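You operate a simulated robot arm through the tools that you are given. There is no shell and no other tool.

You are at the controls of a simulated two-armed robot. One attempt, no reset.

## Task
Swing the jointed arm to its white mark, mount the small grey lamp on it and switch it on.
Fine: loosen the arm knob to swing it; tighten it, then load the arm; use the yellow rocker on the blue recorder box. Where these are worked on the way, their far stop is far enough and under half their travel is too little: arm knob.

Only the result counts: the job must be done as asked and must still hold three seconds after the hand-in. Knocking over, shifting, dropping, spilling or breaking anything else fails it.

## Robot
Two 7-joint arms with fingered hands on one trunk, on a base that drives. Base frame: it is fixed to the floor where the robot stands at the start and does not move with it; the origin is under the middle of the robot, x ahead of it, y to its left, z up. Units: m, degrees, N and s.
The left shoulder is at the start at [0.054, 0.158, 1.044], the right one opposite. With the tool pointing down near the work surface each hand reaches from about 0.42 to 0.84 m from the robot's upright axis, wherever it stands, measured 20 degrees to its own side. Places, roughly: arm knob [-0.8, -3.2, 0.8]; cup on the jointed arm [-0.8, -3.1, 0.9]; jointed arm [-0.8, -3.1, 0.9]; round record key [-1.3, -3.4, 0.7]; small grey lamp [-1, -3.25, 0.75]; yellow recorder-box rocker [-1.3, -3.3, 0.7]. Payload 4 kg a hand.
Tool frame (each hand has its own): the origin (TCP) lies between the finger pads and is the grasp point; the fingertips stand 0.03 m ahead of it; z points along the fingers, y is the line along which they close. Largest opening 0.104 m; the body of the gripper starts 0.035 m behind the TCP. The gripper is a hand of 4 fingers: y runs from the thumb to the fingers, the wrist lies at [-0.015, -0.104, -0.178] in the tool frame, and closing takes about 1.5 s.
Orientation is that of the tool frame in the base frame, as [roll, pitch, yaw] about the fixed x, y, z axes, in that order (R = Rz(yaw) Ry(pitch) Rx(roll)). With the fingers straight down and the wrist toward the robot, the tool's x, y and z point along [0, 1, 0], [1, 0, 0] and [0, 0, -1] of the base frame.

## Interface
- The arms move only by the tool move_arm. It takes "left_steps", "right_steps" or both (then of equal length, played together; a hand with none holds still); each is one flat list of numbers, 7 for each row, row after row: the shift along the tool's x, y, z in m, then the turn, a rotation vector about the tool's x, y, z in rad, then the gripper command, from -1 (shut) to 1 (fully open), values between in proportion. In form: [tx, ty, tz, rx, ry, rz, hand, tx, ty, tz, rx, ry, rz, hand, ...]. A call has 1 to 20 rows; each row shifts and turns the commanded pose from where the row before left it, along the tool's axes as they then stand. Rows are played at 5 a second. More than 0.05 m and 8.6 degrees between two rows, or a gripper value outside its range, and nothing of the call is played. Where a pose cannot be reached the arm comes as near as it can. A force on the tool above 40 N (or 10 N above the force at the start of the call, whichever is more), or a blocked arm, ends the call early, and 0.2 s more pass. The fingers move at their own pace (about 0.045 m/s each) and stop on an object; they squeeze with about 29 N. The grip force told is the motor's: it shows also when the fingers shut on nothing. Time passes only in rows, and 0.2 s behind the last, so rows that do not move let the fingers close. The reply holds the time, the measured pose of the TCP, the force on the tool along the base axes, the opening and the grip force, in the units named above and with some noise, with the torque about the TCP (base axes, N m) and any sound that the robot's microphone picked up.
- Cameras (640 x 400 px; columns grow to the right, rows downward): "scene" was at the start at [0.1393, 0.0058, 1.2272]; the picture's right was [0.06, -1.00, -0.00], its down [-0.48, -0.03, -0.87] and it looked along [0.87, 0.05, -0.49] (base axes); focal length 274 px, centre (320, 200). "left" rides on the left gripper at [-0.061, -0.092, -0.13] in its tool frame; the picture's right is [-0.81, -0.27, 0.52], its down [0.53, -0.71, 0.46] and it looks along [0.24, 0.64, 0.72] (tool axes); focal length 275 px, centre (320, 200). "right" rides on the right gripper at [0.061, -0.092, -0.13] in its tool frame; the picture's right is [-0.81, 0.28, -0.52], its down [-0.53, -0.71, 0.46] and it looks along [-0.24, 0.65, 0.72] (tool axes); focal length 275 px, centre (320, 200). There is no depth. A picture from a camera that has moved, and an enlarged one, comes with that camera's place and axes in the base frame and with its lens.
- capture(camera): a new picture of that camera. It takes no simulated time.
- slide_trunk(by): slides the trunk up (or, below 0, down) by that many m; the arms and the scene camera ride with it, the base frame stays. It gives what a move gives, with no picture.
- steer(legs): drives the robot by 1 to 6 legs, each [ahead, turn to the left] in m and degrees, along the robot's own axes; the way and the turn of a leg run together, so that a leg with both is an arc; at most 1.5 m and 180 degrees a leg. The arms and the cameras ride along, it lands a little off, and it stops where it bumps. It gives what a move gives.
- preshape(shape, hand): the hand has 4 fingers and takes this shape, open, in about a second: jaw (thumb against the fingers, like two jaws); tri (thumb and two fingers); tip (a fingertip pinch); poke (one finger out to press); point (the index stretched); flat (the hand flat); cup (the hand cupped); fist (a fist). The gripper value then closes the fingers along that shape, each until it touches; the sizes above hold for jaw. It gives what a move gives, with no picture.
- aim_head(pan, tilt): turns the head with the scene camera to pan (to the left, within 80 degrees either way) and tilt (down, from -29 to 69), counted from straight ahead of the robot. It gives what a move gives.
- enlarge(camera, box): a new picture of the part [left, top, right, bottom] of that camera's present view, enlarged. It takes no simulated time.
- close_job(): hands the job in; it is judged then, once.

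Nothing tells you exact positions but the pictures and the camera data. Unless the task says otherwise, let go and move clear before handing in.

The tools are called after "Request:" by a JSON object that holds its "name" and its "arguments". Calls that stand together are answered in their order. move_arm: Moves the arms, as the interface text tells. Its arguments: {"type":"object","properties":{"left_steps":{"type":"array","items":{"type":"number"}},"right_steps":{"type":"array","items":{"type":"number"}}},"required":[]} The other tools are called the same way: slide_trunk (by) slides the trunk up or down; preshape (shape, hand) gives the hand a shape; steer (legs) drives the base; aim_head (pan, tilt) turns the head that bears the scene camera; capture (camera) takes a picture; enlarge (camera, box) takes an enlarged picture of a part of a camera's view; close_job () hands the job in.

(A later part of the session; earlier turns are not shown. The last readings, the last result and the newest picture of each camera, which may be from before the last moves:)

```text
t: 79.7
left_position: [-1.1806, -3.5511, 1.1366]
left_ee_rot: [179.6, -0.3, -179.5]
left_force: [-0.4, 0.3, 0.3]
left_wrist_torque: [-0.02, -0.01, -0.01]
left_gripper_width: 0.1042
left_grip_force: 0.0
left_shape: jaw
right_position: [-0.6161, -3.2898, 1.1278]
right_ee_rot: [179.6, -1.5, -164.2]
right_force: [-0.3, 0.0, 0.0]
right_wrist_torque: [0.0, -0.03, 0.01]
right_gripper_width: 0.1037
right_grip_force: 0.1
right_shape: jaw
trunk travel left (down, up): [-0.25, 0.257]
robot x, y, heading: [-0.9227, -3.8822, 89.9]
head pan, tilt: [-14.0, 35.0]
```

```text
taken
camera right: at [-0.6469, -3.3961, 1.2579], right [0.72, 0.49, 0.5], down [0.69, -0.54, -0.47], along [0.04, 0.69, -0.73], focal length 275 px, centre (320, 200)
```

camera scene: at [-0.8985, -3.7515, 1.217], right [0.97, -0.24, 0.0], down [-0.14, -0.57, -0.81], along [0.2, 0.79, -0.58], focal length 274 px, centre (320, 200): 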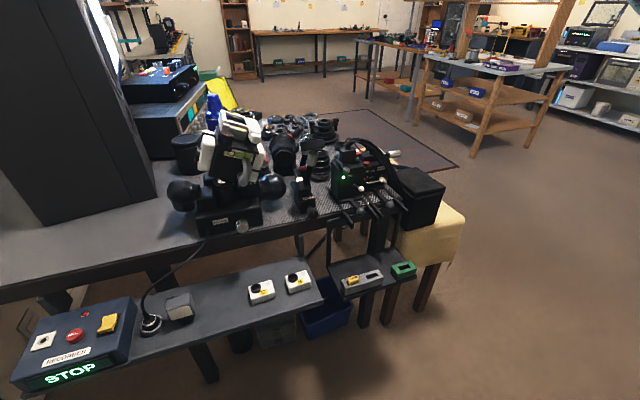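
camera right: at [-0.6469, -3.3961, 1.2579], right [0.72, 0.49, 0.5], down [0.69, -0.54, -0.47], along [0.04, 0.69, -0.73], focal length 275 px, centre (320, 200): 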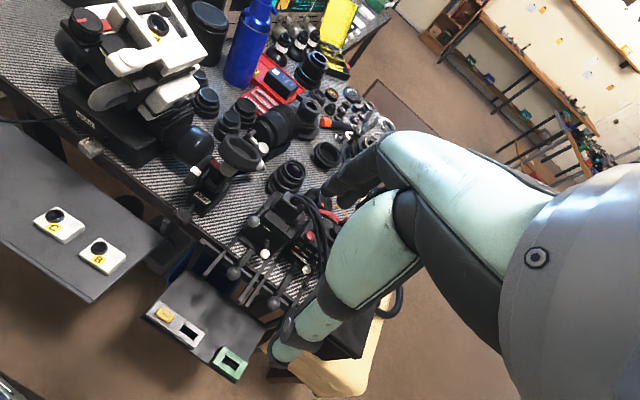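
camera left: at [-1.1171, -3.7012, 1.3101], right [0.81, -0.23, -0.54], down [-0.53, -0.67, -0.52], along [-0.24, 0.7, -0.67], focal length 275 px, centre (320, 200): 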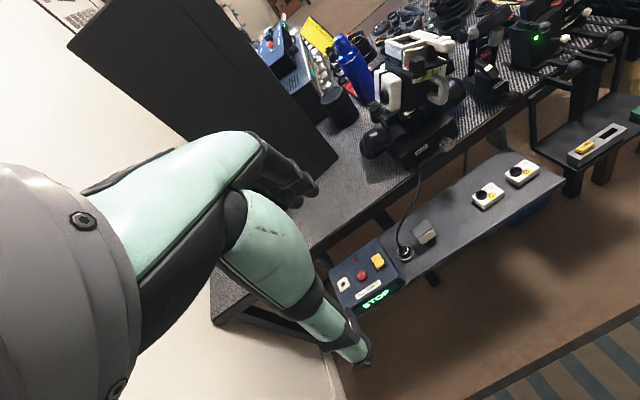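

Request:
{"name": "enlarge", "arguments": {"camera": "right", "box": [170, 115, 300, 235]}}

Request:
{"name": "move_arm", "arguments": {"right_steps": [0, 0, 0, 0, 0, -0.145, 1, 0, 0, 0, 0, 0, -0.145, 1, 0, 0, 0, 0, 0, -0.145, 1, 0, 0, 0, 0, 0, -0.145, 1, 0, 0, 0, 0, 0, -0.145, 1, 0, 0, 0, 0, 0, -0.145, 1, 0, 0, 0, 0, 0, -0.145, 1, 0, 0, 0, 0, 0, 0, 1]}}

Request:
{"name": "capture", "arguments": {"camera": "right"}}

```text
3.33 times, centred on (235, 175) of right
camera zoom: at [-0.6469, -3.3961, 1.2579], right [0.72, 0.49, 0.5], down [0.69, -0.54, -0.47], along [0.04, 0.69, -0.73], focal length 918 px, centre (603, 283)
```

zoom: 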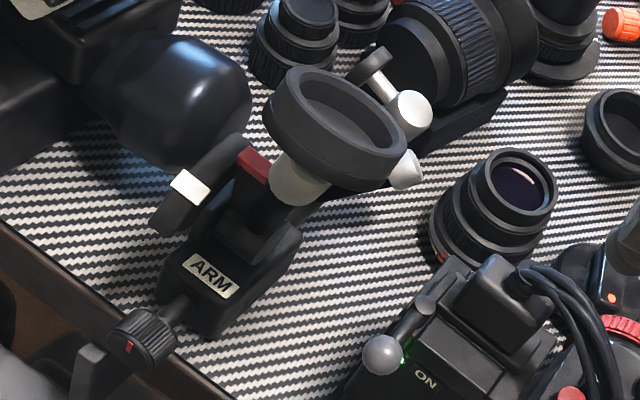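

```text
t: 81.5
left_position: [-1.1807, -3.5506, 1.1361]
left_ee_rot: [179.5, -0.5, -179.4]
left_force: [0.9, 0.2, 0.5]
left_wrist_torque: [-0.01, -0.01, 0.0]
left_gripper_width: 0.104
left_grip_force: 0.0
left_shape: jaw
right_position: [-0.6162, -3.2901, 1.1254]
right_ee_rot: [179.5, -1.5, -155.9]
right_force: [-0.7, 0.2, 0.8]
right_wrist_torque: [-0.05, 0.01, -0.02]
right_gripper_width: 0.1037
right_grip_force: 0.0
right_shape: jaw
right hand out of reach, approached as far as the arm can: row 2, 3, 4, 5, 6, 7
trunk travel left (down, up): [-0.25, 0.257]
robot x, y, heading: [-0.9213, -3.8825, 90.3]
head pan, tilt: [-14.0, 35.0]
```

```text
taken
camera right: at [-0.6309, -3.3993, 1.2578], right [0.64, 0.58, 0.5], down [0.76, -0.43, -0.48], along [-0.06, 0.69, -0.72], focal length 275 px, centre (320, 200)
```

right: 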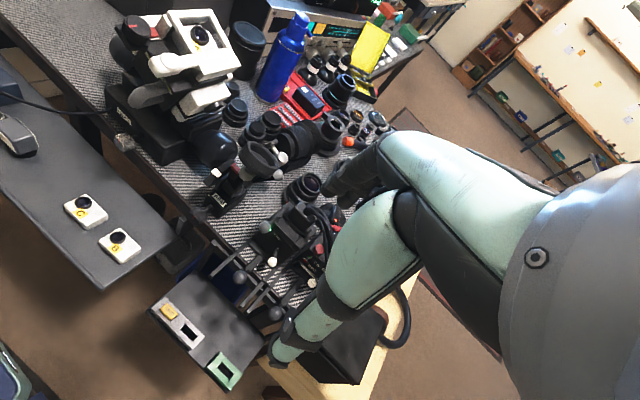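

Request:
{"name": "enlarge", "arguments": {"camera": "right", "box": [195, 115, 315, 225]}}

Request:
{"name": "enlarge", "arguments": {"camera": "scene", "box": [275, 125, 345, 220]}}

```text
3.64 times, centred on (255, 170) of right
camera zoom: at [-0.6309, -3.3993, 1.2578], right [0.64, 0.58, 0.5], down [0.76, -0.43, -0.48], along [-0.06, 0.69, -0.72], focal length 1001 px, centre (556, 309)
```

zoom: 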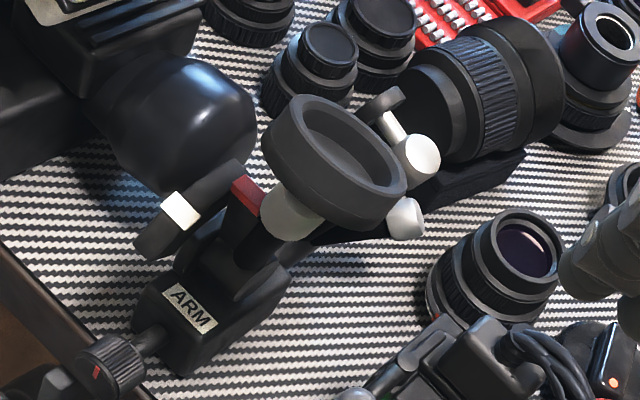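

```text
4.21 times, centred on (310, 172) of scene
camera zoom: at [-0.8987, -3.7498, 1.2167], right [0.97, -0.24, 0.0], down [-0.14, -0.57, -0.81], along [0.2, 0.79, -0.58], focal length 1156 px, centre (362, 316)
```

zoom: 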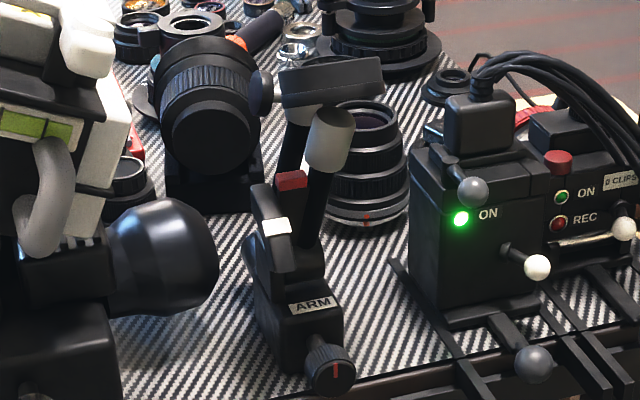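

Request:
{"name": "enlarge", "arguments": {"camera": "scene", "box": [288, 132, 328, 172]}}

Request:
{"name": "enlarge", "arguments": {"camera": "right", "box": [225, 130, 285, 190]}}

```text
10.00 times, centred on (308, 152) of scene
camera zoom: at [-0.8987, -3.7498, 1.2167], right [0.97, -0.24, 0.0], down [-0.14, -0.57, -0.81], along [0.2, 0.79, -0.58], focal length 2745 px, centre (440, 680)
```

zoom: 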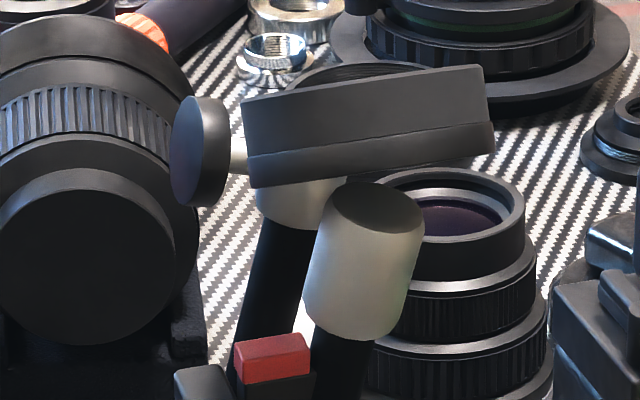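

```text
6.67 times, centred on (255, 160) of right
camera zoom: at [-0.6309, -3.3993, 1.2578], right [0.64, 0.58, 0.5], down [0.76, -0.43, -0.48], along [-0.06, 0.69, -0.72], focal length 1835 px, centre (753, 467)
```

zoom: 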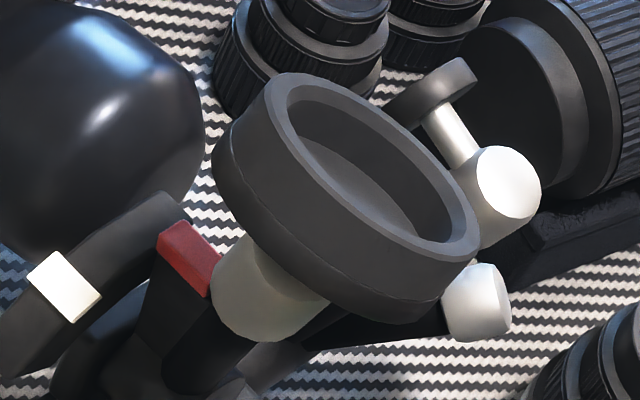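

The cup appears edge-on from my head camera, so the arm presently leans back (+y) about 24° and must swing toward me to reach the white mark. I'll retract the right hand and lower the trunk to confirm with a level view.

Request:
{"name": "move_arm", "arguments": {"right_steps": [0, -0.045, 0, 0, 0, 0.1, 1, 0, -0.045, 0, 0, 0, 0.1, 1, 0, -0.045, 0, 0, 0, 0.1, 1, 0, -0.045, 0, 0, 0, 0.1, 1, 0, -0.045, 0, 0, 0, 0, 1, 0, 0, 0, 0, 0, 0, 1]}}

Request:
{"name": "slide_trunk", "arguments": {"by": -0.24}}

Request:
{"name": "aim_head", "arguments": {"pan": -10, "tilt": 10}}

Request:
{"name": "capture", "arguments": {"camera": "scene"}}

```text
t: 82.9
left_position: [-1.1796, -3.5504, 1.1361]
left_ee_rot: [179.7, -0.4, -179.4]
left_force: [-0.1, -0.9, -0.1]
left_wrist_torque: [-0.02, -0.04, 0.0]
left_gripper_width: 0.1038
left_grip_force: 0.0
left_shape: jaw
right_position: [-0.5693, -3.5075, 1.1277]
right_ee_rot: [-179.9, -1.6, -178.9]
right_force: [-0.3, 0.7, 0.1]
right_wrist_torque: [-0.01, 0.0, -0.02]
right_gripper_width: 0.1039
right_grip_force: 0.0
right_shape: jaw
trunk travel left (down, up): [-0.25, 0.257]
robot x, y, heading: [-0.9184, -3.8816, 90.2]
head pan, tilt: [-14.0, 35.0]
```

```text
t: 85.4
left_position: [-1.1796, -3.5507, 0.8955]
left_ee_rot: [179.6, -0.4, -179.6]
left_force: [-0.4, -0.9, 0.4]
left_wrist_torque: [0.01, -0.01, 0.02]
left_gripper_width: 0.104
left_grip_force: 0.0
left_shape: jaw
right_position: [-0.5683, -3.5083, 0.8865]
right_ee_rot: [-179.9, -1.6, -178.8]
right_force: [-0.6, -0.1, -0.3]
right_wrist_torque: [0.04, 0.03, 0.01]
right_gripper_width: 0.1038
right_grip_force: 0.0
right_shape: jaw
trunk travel left (down, up): [-0.01, 0.497]
robot x, y, heading: [-0.9219, -3.8785, 90.4]
head pan, tilt: [-14.0, 35.0]
```

```text
t: 86.3
left_position: [-1.1799, -3.5507, 0.8957]
left_ee_rot: [179.6, -0.4, -179.5]
left_force: [0.0, -0.5, -0.5]
left_wrist_torque: [-0.02, -0.03, 0.02]
left_gripper_width: 0.1044
left_grip_force: 0.0
left_shape: jaw
right_position: [-0.5684, -3.5083, 0.8882]
right_ee_rot: [-180.0, -1.5, -178.9]
right_force: [0.4, -0.1, 0.8]
right_wrist_torque: [0.02, 0.01, -0.02]
right_gripper_width: 0.1045
right_grip_force: 0.0
right_shape: jaw
trunk travel left (down, up): [-0.01, 0.497]
robot x, y, heading: [-0.9179, -3.8841, 90.3]
head pan, tilt: [-10.0, 10.0]
```

```text
taken
camera scene: at [-0.9039, -3.7466, 1.0168], right [0.99, -0.17, 0.0], down [-0.03, -0.18, -0.98], along [0.17, 0.97, -0.19], focal length 274 px, centre (320, 200)
```

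scene: 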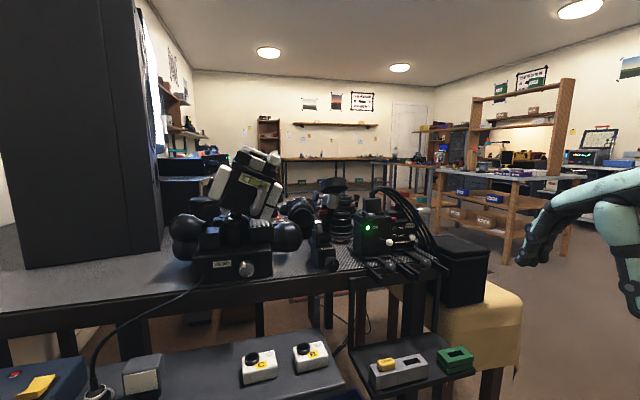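

Request:
{"name": "enlarge", "arguments": {"camera": "scene", "box": [290, 165, 370, 285]}}

Request:
{"name": "enlarge", "arguments": {"camera": "scene", "box": [305, 170, 350, 230]}}

Request:
{"name": "enlarge", "arguments": {"camera": "scene", "box": [80, 330, 200, 400]}}

```text
3.33 times, centred on (330, 225) of scene
camera zoom: at [-0.9039, -3.7466, 1.0168], right [0.99, -0.17, 0.0], down [-0.03, -0.18, -0.98], along [0.17, 0.97, -0.19], focal length 915 px, centre (287, 117)
```

zoom: 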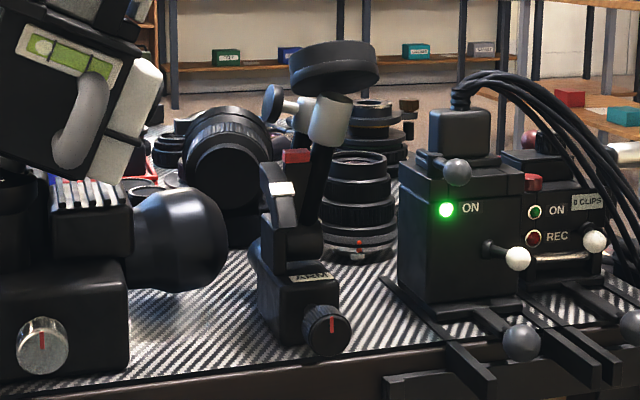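

```text
6.67 times, centred on (328, 200) of scene
camera zoom: at [-0.9039, -3.7466, 1.0168], right [0.99, -0.17, 0.0], down [-0.03, -0.18, -0.98], along [0.17, 0.97, -0.19], focal length 1830 px, centre (270, 200)
```

zoom: 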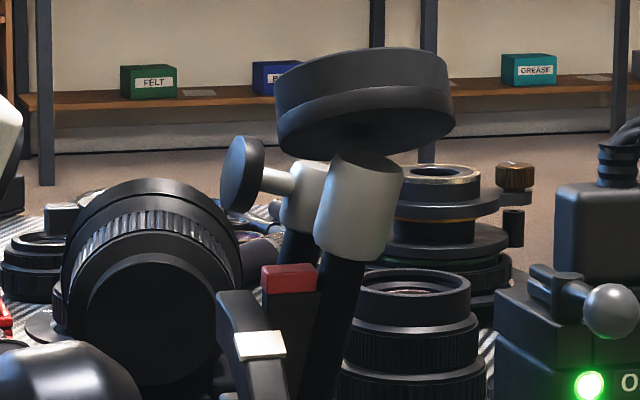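

```text
5.33 times, centred on (140, 365) of scene
camera zoom: at [-0.9039, -3.7466, 1.0168], right [0.99, -0.17, 0.0], down [-0.03, -0.18, -0.98], along [0.17, 0.97, -0.19], focal length 1464 px, centre (1280, -680)
```

zoom: 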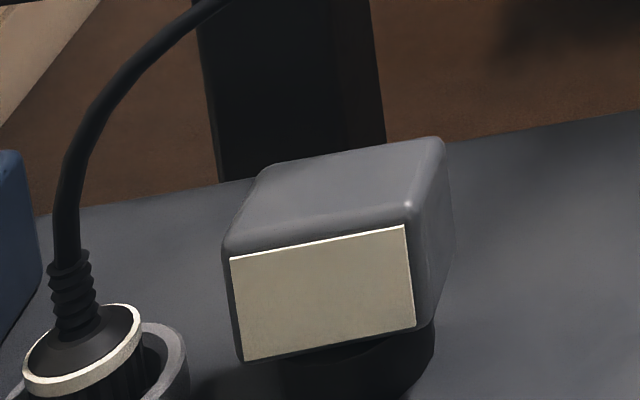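

From this level view the cup's underside faces me, confirming it leans away and swings about a left–right axis; the red block is the arm's pointer and the white block the mark on the fixed plate. The knob (front face near [-0.78, -3.205, 0.775]) points at me, so I need a horizontal hand. I'll back off a bit, raise the trunk, and test turning the right hand to point forward.

Request:
{"name": "steer", "arguments": {"legs": [[-0.15, 0]]}}

Request:
{"name": "slide_trunk", "arguments": {"by": 0.2}}

Request:
{"name": "move_arm", "arguments": {"right_steps": [0, 0.01, 0, -0.145, 0, 0, 1, 0, 0.01, 0, -0.145, 0, 0, 1, 0, 0.01, 0, -0.145, 0, 0, 1, 0, 0.01, 0, -0.145, 0, 0, 1, 0, 0.01, 0, -0.145, 0, 0, 1, 0, 0, 0.01, -0.145, 0, 0, 1, 0, 0, 0.01, -0.145, 0, 0, 1, 0, 0, 0.01, -0.145, 0, 0, 1, 0, 0, 0.01, -0.145, 0, 0, 1, 0, 0, 0.01, -0.145, 0, 0, 1, 0, 0, 0.01, -0.12, 0, 0, 1, 0, 0, 0, 0, 0, 0, 1]}}

Request:
{"name": "aim_head", "arguments": {"pan": -20, "tilt": 30}}

Request:
{"name": "capture", "arguments": {"camera": "scene"}}

```text
t: 87.7
left_position: [-1.1816, -3.706, 0.8967]
left_ee_rot: [179.5, -0.4, -179.4]
left_force: [0.9, -0.5, -0.3]
left_wrist_torque: [0.07, 0.02, 0.01]
left_gripper_width: 0.1038
left_grip_force: 0.1
left_shape: jaw
right_position: [-0.5682, -3.6616, 0.8887]
right_ee_rot: [180.0, -1.6, -178.8]
right_force: [-0.1, 0.5, 0.2]
right_wrist_torque: [0.02, 0.0, 0.01]
right_gripper_width: 0.1039
right_grip_force: 0.0
right_shape: jaw
trunk travel left (down, up): [-0.01, 0.497]
robot x, y, heading: [-0.9186, -4.0373, 90.2]
head pan, tilt: [-10.0, 10.0]
```

```text
t: 89.9
left_position: [-1.1804, -3.7143, 1.1002]
left_ee_rot: [178.9, -0.3, -179.3]
left_force: [-0.3, -0.4, 0.6]
left_wrist_torque: [0.03, 0.0, 0.01]
left_gripper_width: 0.104
left_grip_force: 0.0
left_shape: jaw
right_position: [-0.5685, -3.6721, 1.0927]
right_ee_rot: [179.5, -1.6, -178.7]
right_force: [-0.2, 0.4, -0.5]
right_wrist_torque: [-0.01, 0.01, 0.01]
right_gripper_width: 0.1041
right_grip_force: 0.1
right_shape: jaw
trunk travel left (down, up): [-0.21, 0.297]
robot x, y, heading: [-0.9226, -4.0371, 90.3]
head pan, tilt: [-10.0, 10.0]
```

```text
t: 92.5
left_position: [-1.1807, -3.7132, 1.0993]
left_ee_rot: [178.9, -0.3, -179.4]
left_force: [0.1, 0.0, 0.6]
left_wrist_torque: [0.02, -0.04, -0.02]
left_gripper_width: 0.104
left_grip_force: 0.1
left_shape: jaw
right_position: [-0.5253, -3.5929, 1.0928]
right_ee_rot: [111.9, -2.1, 177.5]
right_force: [-0.4, -0.1, 0.4]
right_wrist_torque: [-0.03, 0.01, -0.02]
right_gripper_width: 0.104
right_grip_force: 0.0
right_shape: jaw
right hand out of reach, approached as far as the arm can: row 6, 7, 8, 9, 10, 11
trunk travel left (down, up): [-0.21, 0.297]
robot x, y, heading: [-0.925, -4.0367, 90.3]
head pan, tilt: [-10.0, 10.0]
```

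```text
t: 93.3
left_position: [-1.1796, -3.7144, 1.1002]
left_ee_rot: [178.9, -0.3, -179.4]
left_force: [-0.4, 0.1, 0.0]
left_wrist_torque: [-0.01, -0.03, -0.05]
left_gripper_width: 0.104
left_grip_force: 0.0
left_shape: jaw
right_position: [-0.5254, -3.5928, 1.0925]
right_ee_rot: [111.9, -2.2, 177.5]
right_force: [-0.3, 0.1, 1.0]
right_wrist_torque: [-0.02, -0.03, -0.02]
right_gripper_width: 0.1041
right_grip_force: 0.1
right_shape: jaw
trunk travel left (down, up): [-0.21, 0.297]
robot x, y, heading: [-0.9192, -4.0371, 90.2]
head pan, tilt: [-20.0, 30.0]
```

```text
taken
camera scene: at [-0.8887, -3.904, 1.1849], right [0.94, -0.34, 0.0], down [-0.17, -0.48, -0.86], along [0.29, 0.81, -0.51], focal length 274 px, centre (320, 200)
```

scene: 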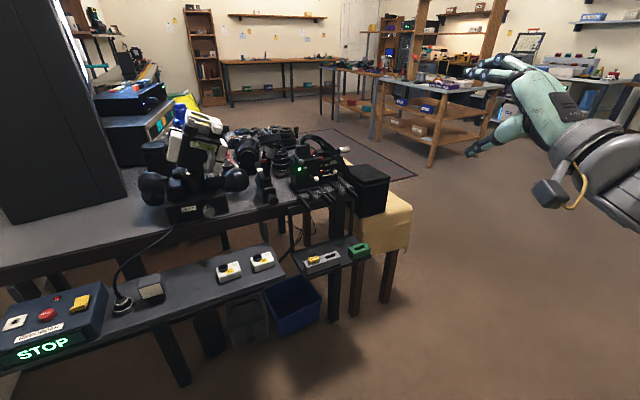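

Request:
{"name": "move_arm", "arguments": {"right_steps": [0, 0, 0.02, 0, 0, 0.145, 1, 0, 0, 0.02, 0, 0, 0.145, 1, 0, 0, 0.02, 0, 0, 0.145, 1, 0, 0, 0.01, 0, 0, 0.145, 1, 0, 0, 0, 0, 0, 0.145, 1, 0, 0, 0, 0, 0, 0.145, 1, 0, 0, 0, 0, 0, 0.145, 1, 0, 0, 0, 0, 0, 0.145, 1, 0, 0, 0, 0, 0, 0.145, 1, 0, 0, 0, 0, 0, 0.145, 1, 0, 0, 0, 0, 0, 0.12, 1, 0, 0, 0, 0, 0, 0, 1]}}

Request:
{"name": "capture", "arguments": {"camera": "scene"}}

```text
t: 95.9
left_position: [-1.1807, -3.7138, 1.1002]
left_ee_rot: [178.8, -0.4, -179.4]
left_force: [-0.4, 1.1, 0.2]
left_wrist_torque: [0.01, -0.04, 0.01]
left_gripper_width: 0.1039
left_grip_force: 0.0
left_shape: jaw
right_position: [-0.4879, -3.548, 1.0782]
right_ee_rot: [-175.8, -63.5, 86.1]
right_force: [0.4, 0.6, 0.2]
right_wrist_torque: [-0.03, -0.01, -0.02]
right_gripper_width: 0.1042
right_grip_force: 0.0
right_shape: jaw
right hand out of reach, approached as far as the arm can: row 1, 2, 3, 4
trunk travel left (down, up): [-0.21, 0.297]
robot x, y, heading: [-0.9224, -4.0336, 90.2]
head pan, tilt: [-20.0, 30.0]
```

```text
taken
camera scene: at [-0.8885, -3.904, 1.1849], right [0.94, -0.34, 0.0], down [-0.17, -0.48, -0.86], along [0.29, 0.81, -0.51], focal length 274 px, centre (320, 200)
```

scene: 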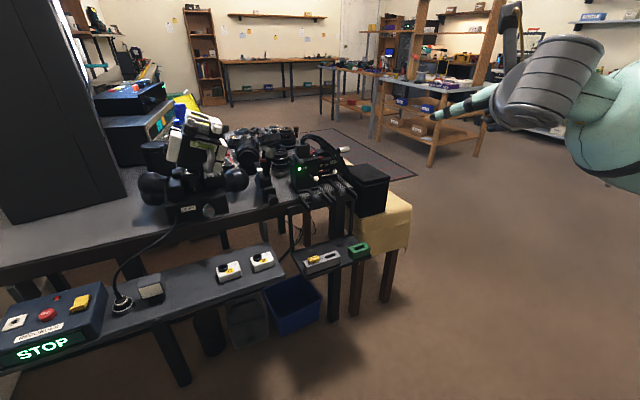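

Request:
{"name": "move_arm", "arguments": {"right_steps": [0, 0, 0, 0, 0, 0.145, 1, 0, 0, 0, 0, 0, 0.145, 1, 0, 0, 0, 0, 0, 0.145, 1, 0, 0, 0, 0, 0, 0.145, 1, 0, 0, 0, 0, 0, 0.145, 1, 0, 0, 0, 0, 0, 0.145, 1, 0, 0, 0, 0, 0, 0.145, 1, 0, 0, 0, 0, 0, 0.145, 1, 0, 0, 0, 0, 0, 0.145, 1, 0, 0, 0, 0, 0, 0.145, 1, 0, 0, 0, 0, 0, 0.12, 1, 0, 0, 0, 0, 0, 0, 1]}}

Request:
{"name": "capture", "arguments": {"camera": "scene"}}

```text
t: 98.5
left_position: [-1.1811, -3.7141, 1.1001]
left_ee_rot: [178.9, -0.4, -179.3]
left_force: [-0.4, 0.7, 0.0]
left_wrist_torque: [0.03, 0.0, -0.02]
left_gripper_width: 0.104
left_grip_force: 0.0
left_shape: jaw
right_position: [-0.4883, -3.5485, 1.079]
right_ee_rot: [-116.4, 1.8, -0.1]
right_force: [0.3, -0.7, 0.0]
right_wrist_torque: [-0.01, 0.01, 0.0]
right_gripper_width: 0.1042
right_grip_force: 0.0
right_shape: jaw
trunk travel left (down, up): [-0.21, 0.297]
robot x, y, heading: [-0.9225, -4.0389, 90.4]
head pan, tilt: [-20.0, 30.0]
```

```text
taken
camera scene: at [-0.8887, -3.9038, 1.1849], right [0.94, -0.34, 0.0], down [-0.17, -0.48, -0.86], along [0.29, 0.81, -0.51], focal length 274 px, centre (320, 200)
```

scene: 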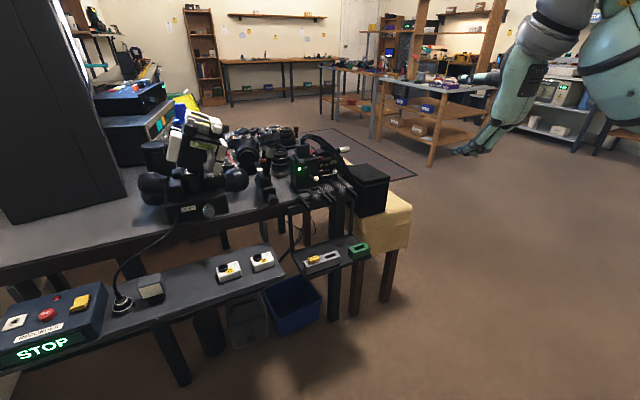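

Request:
{"name": "move_arm", "arguments": {"right_steps": [0, 0, 0, 0, 0, 0.145, 1, 0, 0, 0, 0, 0, 0.145, 1, 0, 0, 0, 0, 0, 0.145, 1, 0, 0, 0, 0, 0, 0.145, 1, 0, 0, 0, 0, 0, 0.145, 1, 0, 0, 0, 0, 0, 0.145, 1, 0, 0, 0, 0, 0, 0.145, 1, 0, 0, 0, 0, 0, 0.145, 1, 0, 0, 0, 0, 0, 0, 1]}}

Request:
{"name": "capture", "arguments": {"camera": "scene"}}

```text
t: 100.5
left_position: [-1.1809, -3.714, 1.1001]
left_ee_rot: [178.9, -0.4, -179.4]
left_force: [-0.2, -0.8, -0.5]
left_wrist_torque: [0.01, 0.0, -0.05]
left_gripper_width: 0.1039
left_grip_force: 0.0
left_shape: jaw
right_position: [-0.4898, -3.5472, 1.079]
right_ee_rot: [-143.5, 56.3, -47.6]
right_force: [0.6, -0.3, 0.0]
right_wrist_torque: [-0.02, 0.01, -0.02]
right_gripper_width: 0.1038
right_grip_force: 0.1
right_shape: jaw
trunk travel left (down, up): [-0.21, 0.297]
robot x, y, heading: [-0.9207, -4.0349, 90.3]
head pan, tilt: [-20.0, 30.0]
```

```text
taken
camera scene: at [-0.8887, -3.9035, 1.1848], right [0.94, -0.34, 0.0], down [-0.17, -0.48, -0.86], along [0.29, 0.81, -0.51], focal length 274 px, centre (320, 200)
```

scene: 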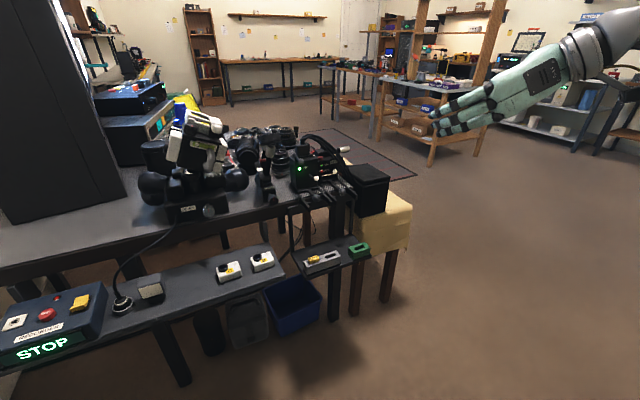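

The right hand turns freely about its pointing axis over more than 240°, so it can twist the knob. I'll look at the hand's shape closely before approaching.

Request:
{"name": "enlarge", "arguments": {"camera": "scene", "box": [420, 30, 640, 170]}}

Request:
{"name": "preshape", "arguments": {"shape": "tri", "hand": "right"}}

Request:
{"name": "enlarge", "arguments": {"camera": "scene", "box": [420, 30, 640, 170]}}

Request:
{"name": "capture", "arguments": {"camera": "right"}}

```text
2.86 times, centred on (530, 100) of scene
camera zoom: at [-0.8887, -3.9035, 1.1848], right [0.94, -0.34, 0.0], down [-0.17, -0.48, -0.86], along [0.29, 0.81, -0.51], focal length 784 px, centre (-280, 486)
```

zoom: 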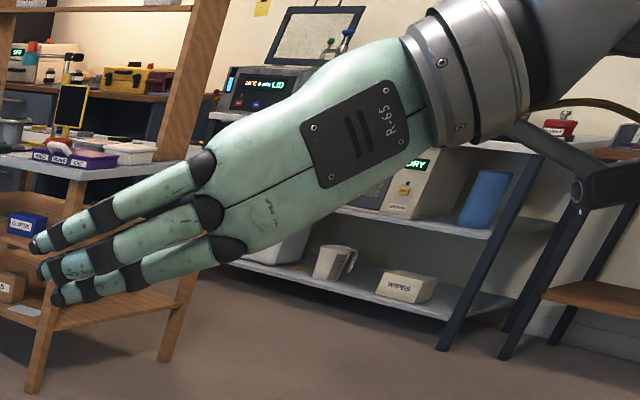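

```text
t: 101.4
left_position: [-1.18, -3.714, 1.0987]
left_ee_rot: [178.9, -0.4, -179.4]
left_force: [0.2, 0.4, 0.3]
left_wrist_torque: [0.01, -0.01, -0.02]
left_gripper_width: 0.1038
left_grip_force: 0.0
left_shape: jaw
right_position: [-0.49, -3.5483, 1.0788]
right_ee_rot: [-143.4, 56.2, -47.6]
right_force: [1.3, 0.7, -0.7]
right_wrist_torque: [0.0, 0.02, 0.0]
right_gripper_width: 0.1038
right_grip_force: 0.0
right_shape: tri
trunk travel left (down, up): [-0.21, 0.297]
robot x, y, heading: [-0.9212, -4.0335, 90.2]
head pan, tilt: [-20.0, 30.0]
```

```text
2.86 times, centred on (530, 100) of scene
camera zoom: at [-0.8886, -3.9039, 1.1849], right [0.94, -0.34, 0.0], down [-0.17, -0.48, -0.86], along [0.29, 0.81, -0.51], focal length 784 px, centre (-280, 486)
```

zoom: 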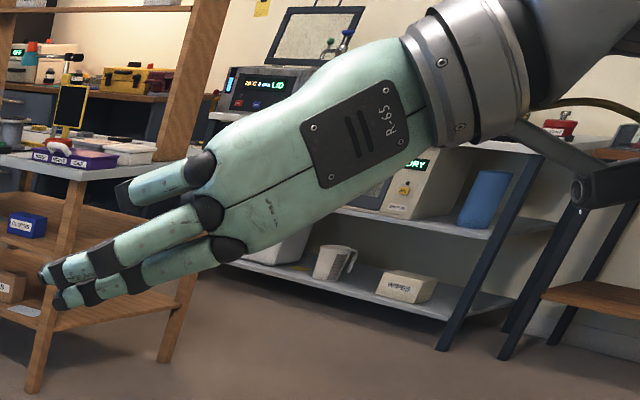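

```text
taken
camera right: at [-0.3797, -3.6741, 1.1158], right [-0.55, -0.18, 0.81], down [0.46, 0.75, 0.48], along [-0.7, 0.63, -0.33], focal length 275 px, centre (320, 200)
```

right: 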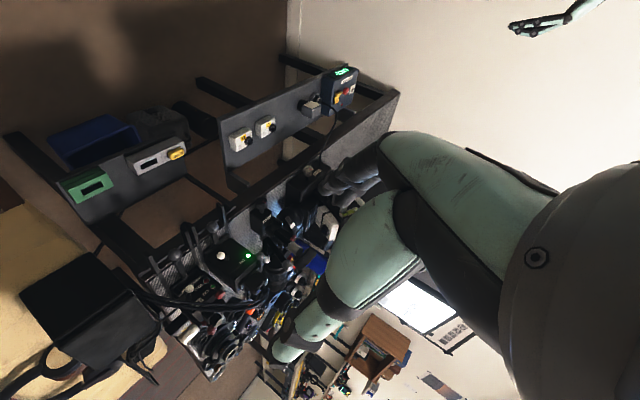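

Request:
{"name": "preshape", "arguments": {"shape": "tip", "hand": "right"}}

Request:
{"name": "capture", "arguments": {"camera": "right"}}

Request:
{"name": "enlarge", "arguments": {"camera": "scene", "box": [420, 30, 640, 170]}}

Request:
{"name": "move_arm", "arguments": {"right_steps": [0, 0, 0, 0, 0, 0, -0.5, 0, 0, 0, 0, 0, 0, -0.5, 0, 0, 0, 0, 0, 0, -0.5, 0, 0, 0, 0, 0, 0, -0.5, 0, 0, 0, 0, 0, 0, -0.5, 0, 0, 0, 0, 0, 0, -0.5, 0, 0, 0, 0, 0, 0, -0.5]}}

Request:
{"name": "capture", "arguments": {"camera": "right"}}

Request:
{"name": "enlarge", "arguments": {"camera": "scene", "box": [420, 30, 640, 170]}}

```text
t: 102.3
left_position: [-1.1801, -3.7136, 1.0989]
left_ee_rot: [178.9, -0.5, -179.4]
left_force: [0.1, -0.7, 0.9]
left_wrist_torque: [-0.01, -0.04, 0.03]
left_gripper_width: 0.1039
left_grip_force: 0.0
left_shape: jaw
right_position: [-0.4889, -3.5474, 1.0794]
right_ee_rot: [-143.5, 56.3, -47.5]
right_force: [1.2, -0.4, -0.1]
right_wrist_torque: [0.02, -0.02, 0.0]
right_gripper_width: 0.104
right_grip_force: 0.0
right_shape: tip
trunk travel left (down, up): [-0.21, 0.297]
robot x, y, heading: [-0.9227, -4.0359, 90.4]
head pan, tilt: [-20.0, 30.0]
```

```text
taken
camera right: at [-0.3797, -3.6741, 1.1158], right [-0.55, -0.18, 0.81], down [0.46, 0.75, 0.48], along [-0.7, 0.63, -0.33], focal length 275 px, centre (320, 200)
```

right: 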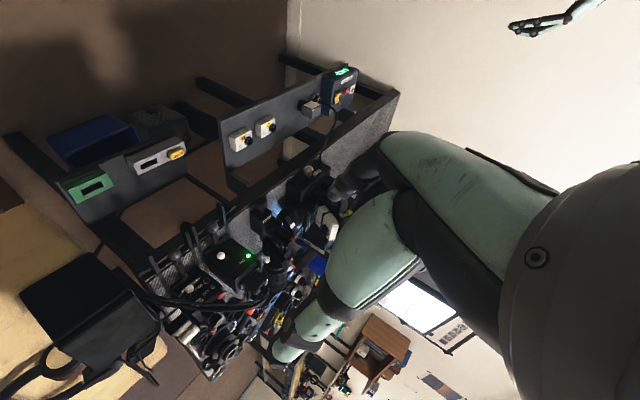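

```text
2.86 times, centred on (530, 100) of scene
camera zoom: at [-0.8886, -3.9039, 1.1849], right [0.94, -0.34, 0.0], down [-0.17, -0.48, -0.86], along [0.29, 0.81, -0.51], focal length 784 px, centre (-280, 486)
```

zoom: 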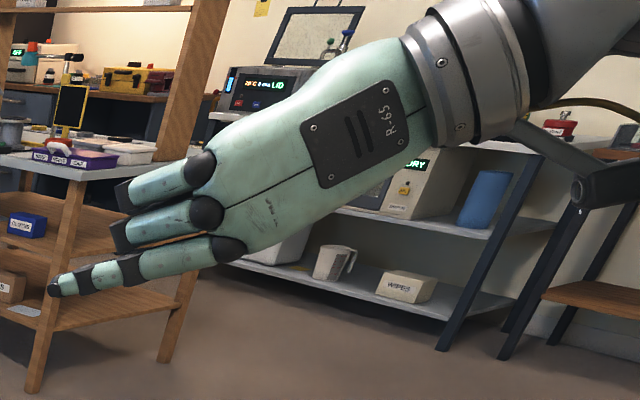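

```text
t: 103.9
left_position: [-1.1798, -3.714, 1.0997]
left_ee_rot: [178.9, -0.4, -179.4]
left_force: [-0.4, -0.4, 0.0]
left_wrist_torque: [-0.02, 0.02, -0.02]
left_gripper_width: 0.1039
left_grip_force: 0.2
left_shape: jaw
right_position: [-0.4899, -3.5476, 1.0788]
right_ee_rot: [-143.6, 56.2, -47.7]
right_force: [-0.1, -0.1, 0.2]
right_wrist_torque: [0.01, -0.02, 0.0]
right_gripper_width: 0.0269
right_grip_force: 0.0
right_shape: tip
trunk travel left (down, up): [-0.21, 0.297]
robot x, y, heading: [-0.9203, -4.0352, 90.3]
head pan, tilt: [-20.0, 30.0]
```

```text
taken
camera right: at [-0.3797, -3.6741, 1.1158], right [-0.55, -0.18, 0.81], down [0.46, 0.75, 0.48], along [-0.7, 0.63, -0.33], focal length 275 px, centre (320, 200)
```

right: 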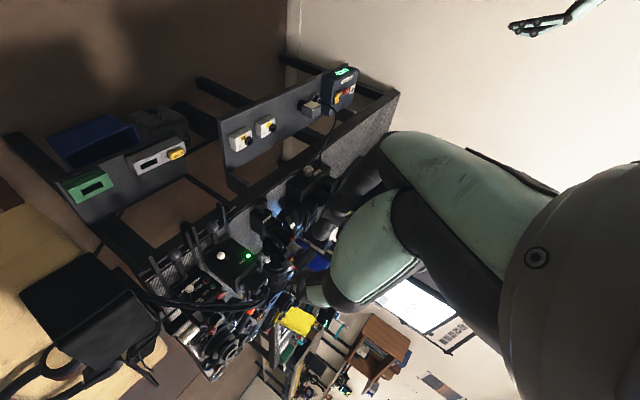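

```text
2.86 times, centred on (530, 100) of scene
camera zoom: at [-0.8886, -3.9039, 1.1849], right [0.94, -0.34, 0.0], down [-0.17, -0.48, -0.86], along [0.29, 0.81, -0.51], focal length 784 px, centre (-280, 486)
```

zoom: 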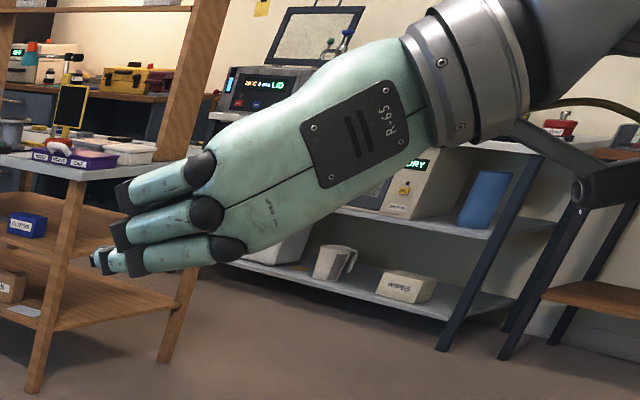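

Request:
{"name": "aim_head", "arguments": {"pan": -9, "tilt": 28}}

Request:
{"name": "enlarge", "arguments": {"camera": "scene", "box": [295, 155, 365, 215]}}

Request:
{"name": "capture", "arguments": {"camera": "scene"}}

```text
t: 104.7
left_position: [-1.1803, -3.7138, 1.0999]
left_ee_rot: [178.8, -0.4, -179.3]
left_force: [0.5, -0.6, -0.6]
left_wrist_torque: [-0.02, 0.01, 0.02]
left_gripper_width: 0.1039
left_grip_force: 0.1
left_shape: jaw
right_position: [-0.4884, -3.5471, 1.0774]
right_ee_rot: [-143.5, 56.2, -47.6]
right_force: [0.7, -0.7, -0.3]
right_wrist_torque: [-0.02, 0.0, 0.04]
right_gripper_width: 0.0266
right_grip_force: 0.0
right_shape: tip
trunk travel left (down, up): [-0.21, 0.297]
robot x, y, heading: [-0.9212, -4.0371, 90.2]
head pan, tilt: [-9.0, 28.0]
```

```text
6.67 times, centred on (330, 185) of scene
camera zoom: at [-0.9053, -3.8988, 1.188], right [0.99, -0.15, 0.0], down [-0.07, -0.48, -0.88], along [0.13, 0.87, -0.48], focal length 1830 px, centre (253, 300)
```

zoom: 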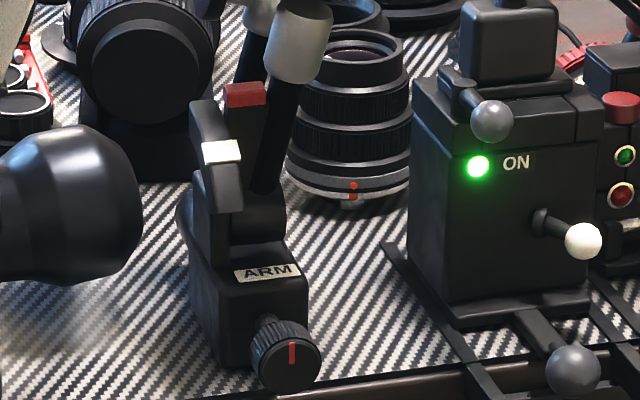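

```text
taken
camera scene: at [-0.9053, -3.8988, 1.188], right [0.99, -0.15, 0.0], down [-0.07, -0.48, -0.88], along [0.13, 0.87, -0.48], focal length 274 px, centre (320, 200)
```

scene: 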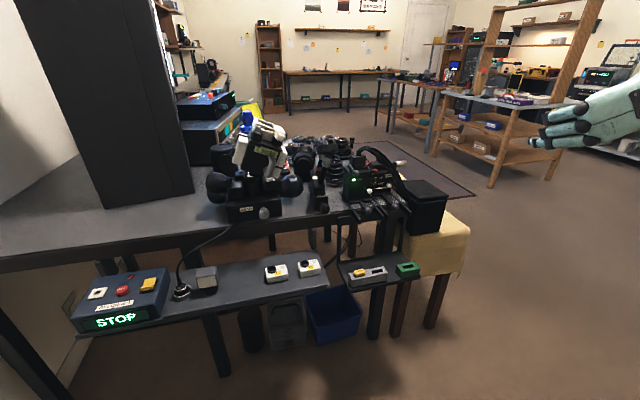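

The knob sits right at the table's edge (about y -3.17…-3.2, z 0.755…0.775), with room around it in front. I'll switch back to the jaw shape, level the right hand to point along +y and turn it to a starting roll with the thumb up-right.

Request:
{"name": "preshape", "arguments": {"shape": "jaw", "hand": "right"}}

Request:
{"name": "move_arm", "arguments": {"right_steps": [0, 0, 0, 0.0433, -0.107, -0.0014, 1, 0, 0, 0, 0.0433, -0.107, -0.0014, 1, 0, 0, 0, 0.0433, -0.107, -0.0014, 1, 0, 0, 0, 0.0433, -0.107, -0.0014, 1, 0, 0, 0, 0, 0, -0.126, 1, 0, 0, 0, 0, 0, -0.126, 1, 0, 0, 0, 0, 0, -0.126, 1, 0, 0, 0, 0, 0, -0.126, 1, 0, 0, 0, 0, 0, -0.126, 1, 0, 0, 0, 0, 0, 0, 1]}}

```text
t: 105.6
left_position: [-1.1793, -3.7145, 1.1004]
left_ee_rot: [178.9, -0.4, -179.3]
left_force: [0.3, 0.3, -0.2]
left_wrist_torque: [0.01, 0.0, -0.01]
left_gripper_width: 0.104
left_grip_force: 0.1
left_shape: jaw
right_position: [-0.488, -3.5483, 1.0791]
right_ee_rot: [-143.5, 56.3, -47.6]
right_force: [0.4, -0.4, -0.8]
right_wrist_torque: [0.0, 0.02, -0.02]
right_gripper_width: 0.1037
right_grip_force: 0.0
right_shape: jaw
trunk travel left (down, up): [-0.21, 0.297]
robot x, y, heading: [-0.9199, -4.0357, 90.2]
head pan, tilt: [-9.0, 28.0]
```

```text
t: 107.8
left_position: [-1.1796, -3.7142, 1.0994]
left_ee_rot: [178.8, -0.4, -179.4]
left_force: [1.5, -0.1, 0.1]
left_wrist_torque: [0.0, -0.02, -0.01]
left_gripper_width: 0.1039
left_grip_force: 0.0
left_shape: jaw
right_position: [-0.4887, -3.5479, 1.0784]
right_ee_rot: [-90.0, 32.1, 0.8]
right_force: [-0.2, -0.3, -0.3]
right_wrist_torque: [-0.01, -0.03, -0.03]
right_gripper_width: 0.1038
right_grip_force: 0.1
right_shape: jaw
trunk travel left (down, up): [-0.21, 0.297]
robot x, y, heading: [-0.9247, -4.0356, 90.4]
head pan, tilt: [-9.0, 28.0]
```

Request:
{"name": "move_arm", "arguments": {"right_steps": [-0.0089, 0.0466, 0, 0, 0, 0, 0, -0.0089, 0.0466, 0, 0, 0, 0, 0, -0.0089, 0.0466, 0, 0, 0, 0, 0, -0.0089, 0.0466, 0, 0, 0, 0, 0, -0.0089, 0.0466, 0, 0, 0, 0, 0, -0.0089, 0.0466, 0, 0, 0, 0, 0, -0.0089, 0.0466, 0, 0, 0, 0, 0, -0.0089, 0.0466, 0, 0, 0, 0, 0, -0.0089, 0.0466, 0, 0, 0, 0, 0, 0, 0, 0.04, 0, 0, 0, 0, 0, 0, 0.04, 0, 0, 0, 0, 0, 0, 0.04, 0, 0, 0, 0, 0, 0, 0.04, 0, 0, 0, 0, 0, 0, 0.02, 0, 0, 0, 0, 0, 0, 0, 0, 0, 0, 0]}}

Request:
{"name": "capture", "arguments": {"camera": "scene"}}

Request:
{"name": "capture", "arguments": {"camera": "right"}}

```text
t: 111.0
left_position: [-1.1813, -3.715, 1.1001]
left_ee_rot: [178.9, -0.4, -179.4]
left_force: [-0.7, -0.2, -0.3]
left_wrist_torque: [-0.05, -0.06, 0.0]
left_gripper_width: 0.1041
left_grip_force: 0.0
left_shape: jaw
right_position: [-0.7537, -3.384, 0.797]
right_ee_rot: [-89.9, 31.9, 0.9]
right_force: [-1.1, -0.1, 0.5]
right_wrist_torque: [-0.03, -0.02, 0.01]
right_gripper_width: 0.0524
right_grip_force: 0.0
right_shape: jaw
right hand out of reach, approached as far as the arm can: row 9, 11, 12, 13, 14
trunk travel left (down, up): [-0.21, 0.297]
robot x, y, heading: [-0.9182, -4.0343, 90.4]
head pan, tilt: [-9.0, 28.0]
```

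```text
taken
camera scene: at [-0.9053, -3.8987, 1.188], right [0.99, -0.15, 0.0], down [-0.07, -0.48, -0.88], along [0.13, 0.87, -0.48], focal length 274 px, centre (320, 200)
```

scene: 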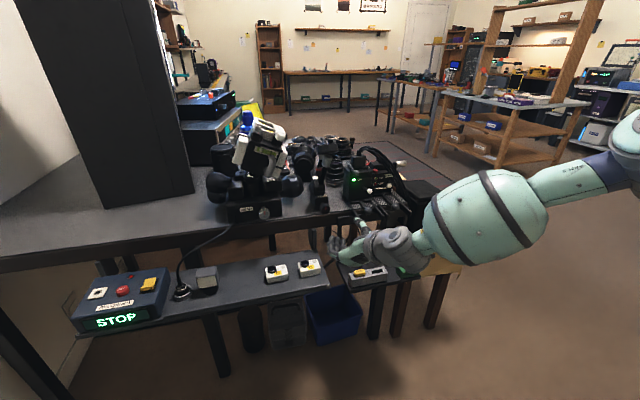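

```text
taken
camera right: at [-0.651, -3.5141, 0.8419], right [-0.83, -0.53, 0.2], down [-0.08, 0.45, 0.89], along [-0.56, 0.72, -0.42], focal length 275 px, centre (320, 200)
```

right: 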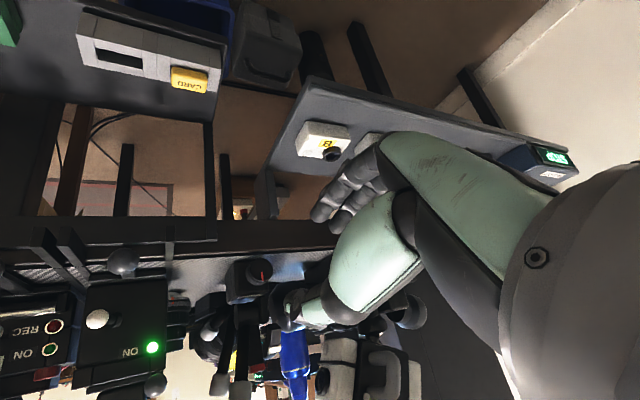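

The knob shows up in the hand camera (red line at (258, 272)), but the arm hit a limit short of it in this posture. I'll try rolling the hand to thumb-up and see whether it then reaches further forward.

Request:
{"name": "move_arm", "arguments": {"right_steps": [0, 0, 0, 0, 0, -0.14, 0, 0, 0, 0, 0, 0, -0.14, 0, 0, 0, 0, 0, 0, -0.14, 0, 0, 0, 0, 0, 0, -0.14, 0, 0, 0, 0.03, 0, 0, 0, 0, 0, 0, 0.03, 0, 0, 0, 0, 0, 0, 0, 0, 0, 0, 0]}}

Request:
{"name": "capture", "arguments": {"camera": "scene"}}

```text
t: 112.6
left_position: [-1.1801, -3.7142, 1.0998]
left_ee_rot: [178.9, -0.4, -179.4]
left_force: [1.0, 0.1, -0.2]
left_wrist_torque: [0.02, 0.01, -0.01]
left_gripper_width: 0.104
left_grip_force: 0.1
left_shape: jaw
right_position: [-0.7117, -3.3548, 0.8318]
right_ee_rot: [-89.9, -0.1, 0.8]
right_force: [0.0, 0.2, -0.3]
right_wrist_torque: [0.02, 0.01, 0.0]
right_gripper_width: 0.0523
right_grip_force: 0.0
right_shape: jaw
right hand out of reach, approached as far as the arm can: row 1, 2, 3, 4, 5, 6
trunk travel left (down, up): [-0.21, 0.297]
robot x, y, heading: [-0.921, -4.0351, 90.3]
head pan, tilt: [-9.0, 28.0]
```

```text
taken
camera scene: at [-0.9054, -3.8987, 1.188], right [0.99, -0.15, 0.0], down [-0.07, -0.48, -0.88], along [0.13, 0.87, -0.48], focal length 274 px, centre (320, 200)
```

scene: 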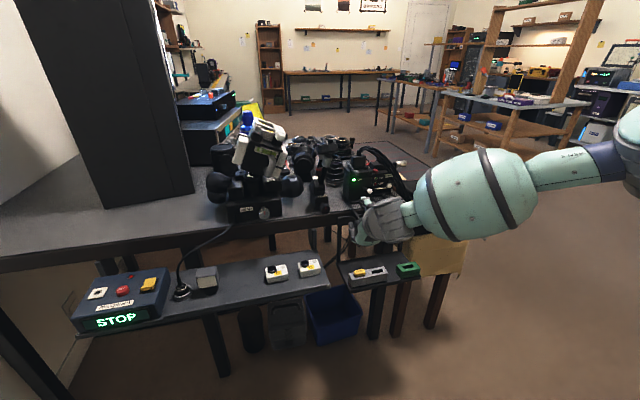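

Request:
{"name": "move_arm", "arguments": {"right_steps": [0.035, -0.035, 0, 0, 0, 0, 0, 0.035, -0.035, 0, 0, 0, 0, 0, 0.035, -0.035, 0, 0, 0, 0, 0, 0.035, -0.035, 0, 0, 0, 0, 0, 0.02, -0.04, 0.02, 0, 0, 0, 0, 0, -0.03, 0.03, 0, 0, 0, 0, 0, 0, 0.04, 0, 0, 0, 0, 0, 0, 0, 0, 0, 0, 0]}}

Request:
{"name": "capture", "arguments": {"camera": "scene"}}

```text
t: 114.4
left_position: [-1.1807, -3.7157, 1.1007]
left_ee_rot: [178.8, -0.5, -179.4]
left_force: [0.4, -0.5, 0.2]
left_wrist_torque: [0.0, 0.02, 0.02]
left_gripper_width: 0.104
left_grip_force: 0.1
left_shape: jaw
right_position: [-0.5541, -3.2623, 1.0441]
right_ee_rot: [-90.0, 0.0, 0.6]
right_force: [-1.3, -0.3, 0.5]
right_wrist_torque: [0.05, 0.01, -0.02]
right_gripper_width: 0.0525
right_grip_force: 0.0
right_shape: jaw
trunk travel left (down, up): [-0.21, 0.297]
robot x, y, heading: [-0.9155, -4.0324, 90.1]
head pan, tilt: [-9.0, 28.0]
```

```text
taken
camera scene: at [-0.905, -3.8999, 1.1881], right [0.99, -0.15, 0.0], down [-0.07, -0.47, -0.88], along [0.13, 0.87, -0.48], focal length 274 px, centre (320, 200)
```

scene: 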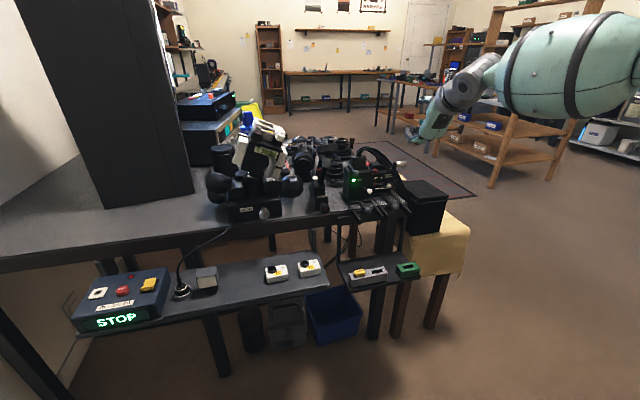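

Request:
{"name": "move_arm", "arguments": {"right_steps": [-0.045, 0, 0, 0, 0, 0, 0, -0.045, 0, 0, 0, 0, 0, 0, -0.045, 0, 0, 0, 0, 0, 0, -0.045, 0, 0, 0, 0, 0, 0, -0.04, 0, 0, 0, 0, 0, 0, 0, 0, 0, 0, 0, 0, 0]}}

Request:
{"name": "capture", "arguments": {"camera": "scene"}}

```text
t: 115.8
left_position: [-1.1811, -3.7142, 1.0991]
left_ee_rot: [178.8, -0.3, -179.4]
left_force: [-0.1, 0.7, 0.4]
left_wrist_torque: [-0.03, 0.0, 0.01]
left_gripper_width: 0.1038
left_grip_force: 0.1
left_shape: jaw
right_position: [-0.739, -3.306, 1.0374]
right_ee_rot: [-89.9, -0.1, 0.7]
right_force: [0.1, 0.2, 0.2]
right_wrist_torque: [0.0, 0.02, 0.0]
right_gripper_width: 0.0525
right_grip_force: 0.0
right_shape: jaw
right hand out of reach, approached as far as the arm can: row 4, 5
trunk travel left (down, up): [-0.21, 0.297]
robot x, y, heading: [-0.9222, -4.0364, 90.4]
head pan, tilt: [-9.0, 28.0]
```

```text
taken
camera scene: at [-0.9051, -3.8982, 1.1879], right [0.99, -0.15, 0.0], down [-0.07, -0.48, -0.88], along [0.13, 0.87, -0.48], focal length 274 px, centre (320, 200)
```

scene: 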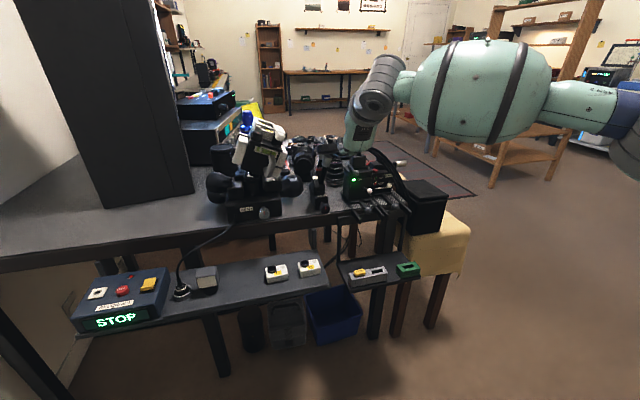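

The right arm is limited because its elbow is out to the right and the wrist can't bend enough to point straight ahead. Standing further left with my heading turned right should fix this. I'll back off and reposition to about [-1.0, -3.96] with heading 75°.

Request:
{"name": "steer", "arguments": {"legs": [[-0.25, 0], [0, 25], [0.25, 0], [0, -40]]}}

Request:
{"name": "aim_head", "arguments": {"pan": 0, "tilt": 28}}

Request:
{"name": "capture", "arguments": {"camera": "scene"}}

```text
t: 122.8
left_position: [-1.1862, -3.6829, 1.0993]
left_ee_rot: [178.9, -0.4, 164.4]
left_force: [-0.2, 0.5, -0.2]
left_wrist_torque: [0.02, 0.0, -0.03]
left_gripper_width: 0.1037
left_grip_force: 0.3
left_shape: jaw
right_position: [-0.648, -3.4135, 1.0387]
right_ee_rot: [-89.8, -0.1, -15.2]
right_force: [-0.9, -0.5, 0.2]
right_wrist_torque: [-0.01, 0.02, 0.01]
right_gripper_width: 0.0521
right_grip_force: 0.0
right_shape: jaw
trunk travel left (down, up): [-0.21, 0.297]
robot x, y, heading: [-1.0359, -4.0635, 74.0]
head pan, tilt: [-9.0, 28.0]
```

```text
t: 123.5
left_position: [-1.1893, -3.6957, 1.1048]
left_ee_rot: [178.0, -0.5, 164.5]
left_force: [0.1, 0.4, 0.6]
left_wrist_torque: [0.01, 0.02, 0.0]
left_gripper_width: 0.1037
left_grip_force: 0.1
left_shape: jaw
right_position: [-0.6505, -3.4255, 1.0476]
right_ee_rot: [-89.1, 0.0, -15.4]
right_force: [-0.3, 0.2, -0.1]
right_wrist_torque: [-0.02, 0.01, -0.01]
right_gripper_width: 0.0519
right_grip_force: 0.1
right_shape: jaw
trunk travel left (down, up): [-0.21, 0.297]
robot x, y, heading: [-1.0354, -4.0572, 74.4]
head pan, tilt: [0.0, 28.0]
```

```text
taken
camera scene: at [-0.9937, -3.9292, 1.188], right [0.96, -0.27, 0.0], down [-0.13, -0.46, -0.88], along [0.24, 0.84, -0.48], focal length 274 px, centre (320, 200)
```

scene: 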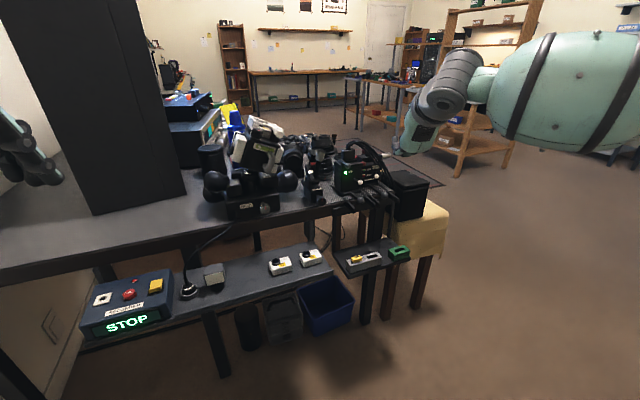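

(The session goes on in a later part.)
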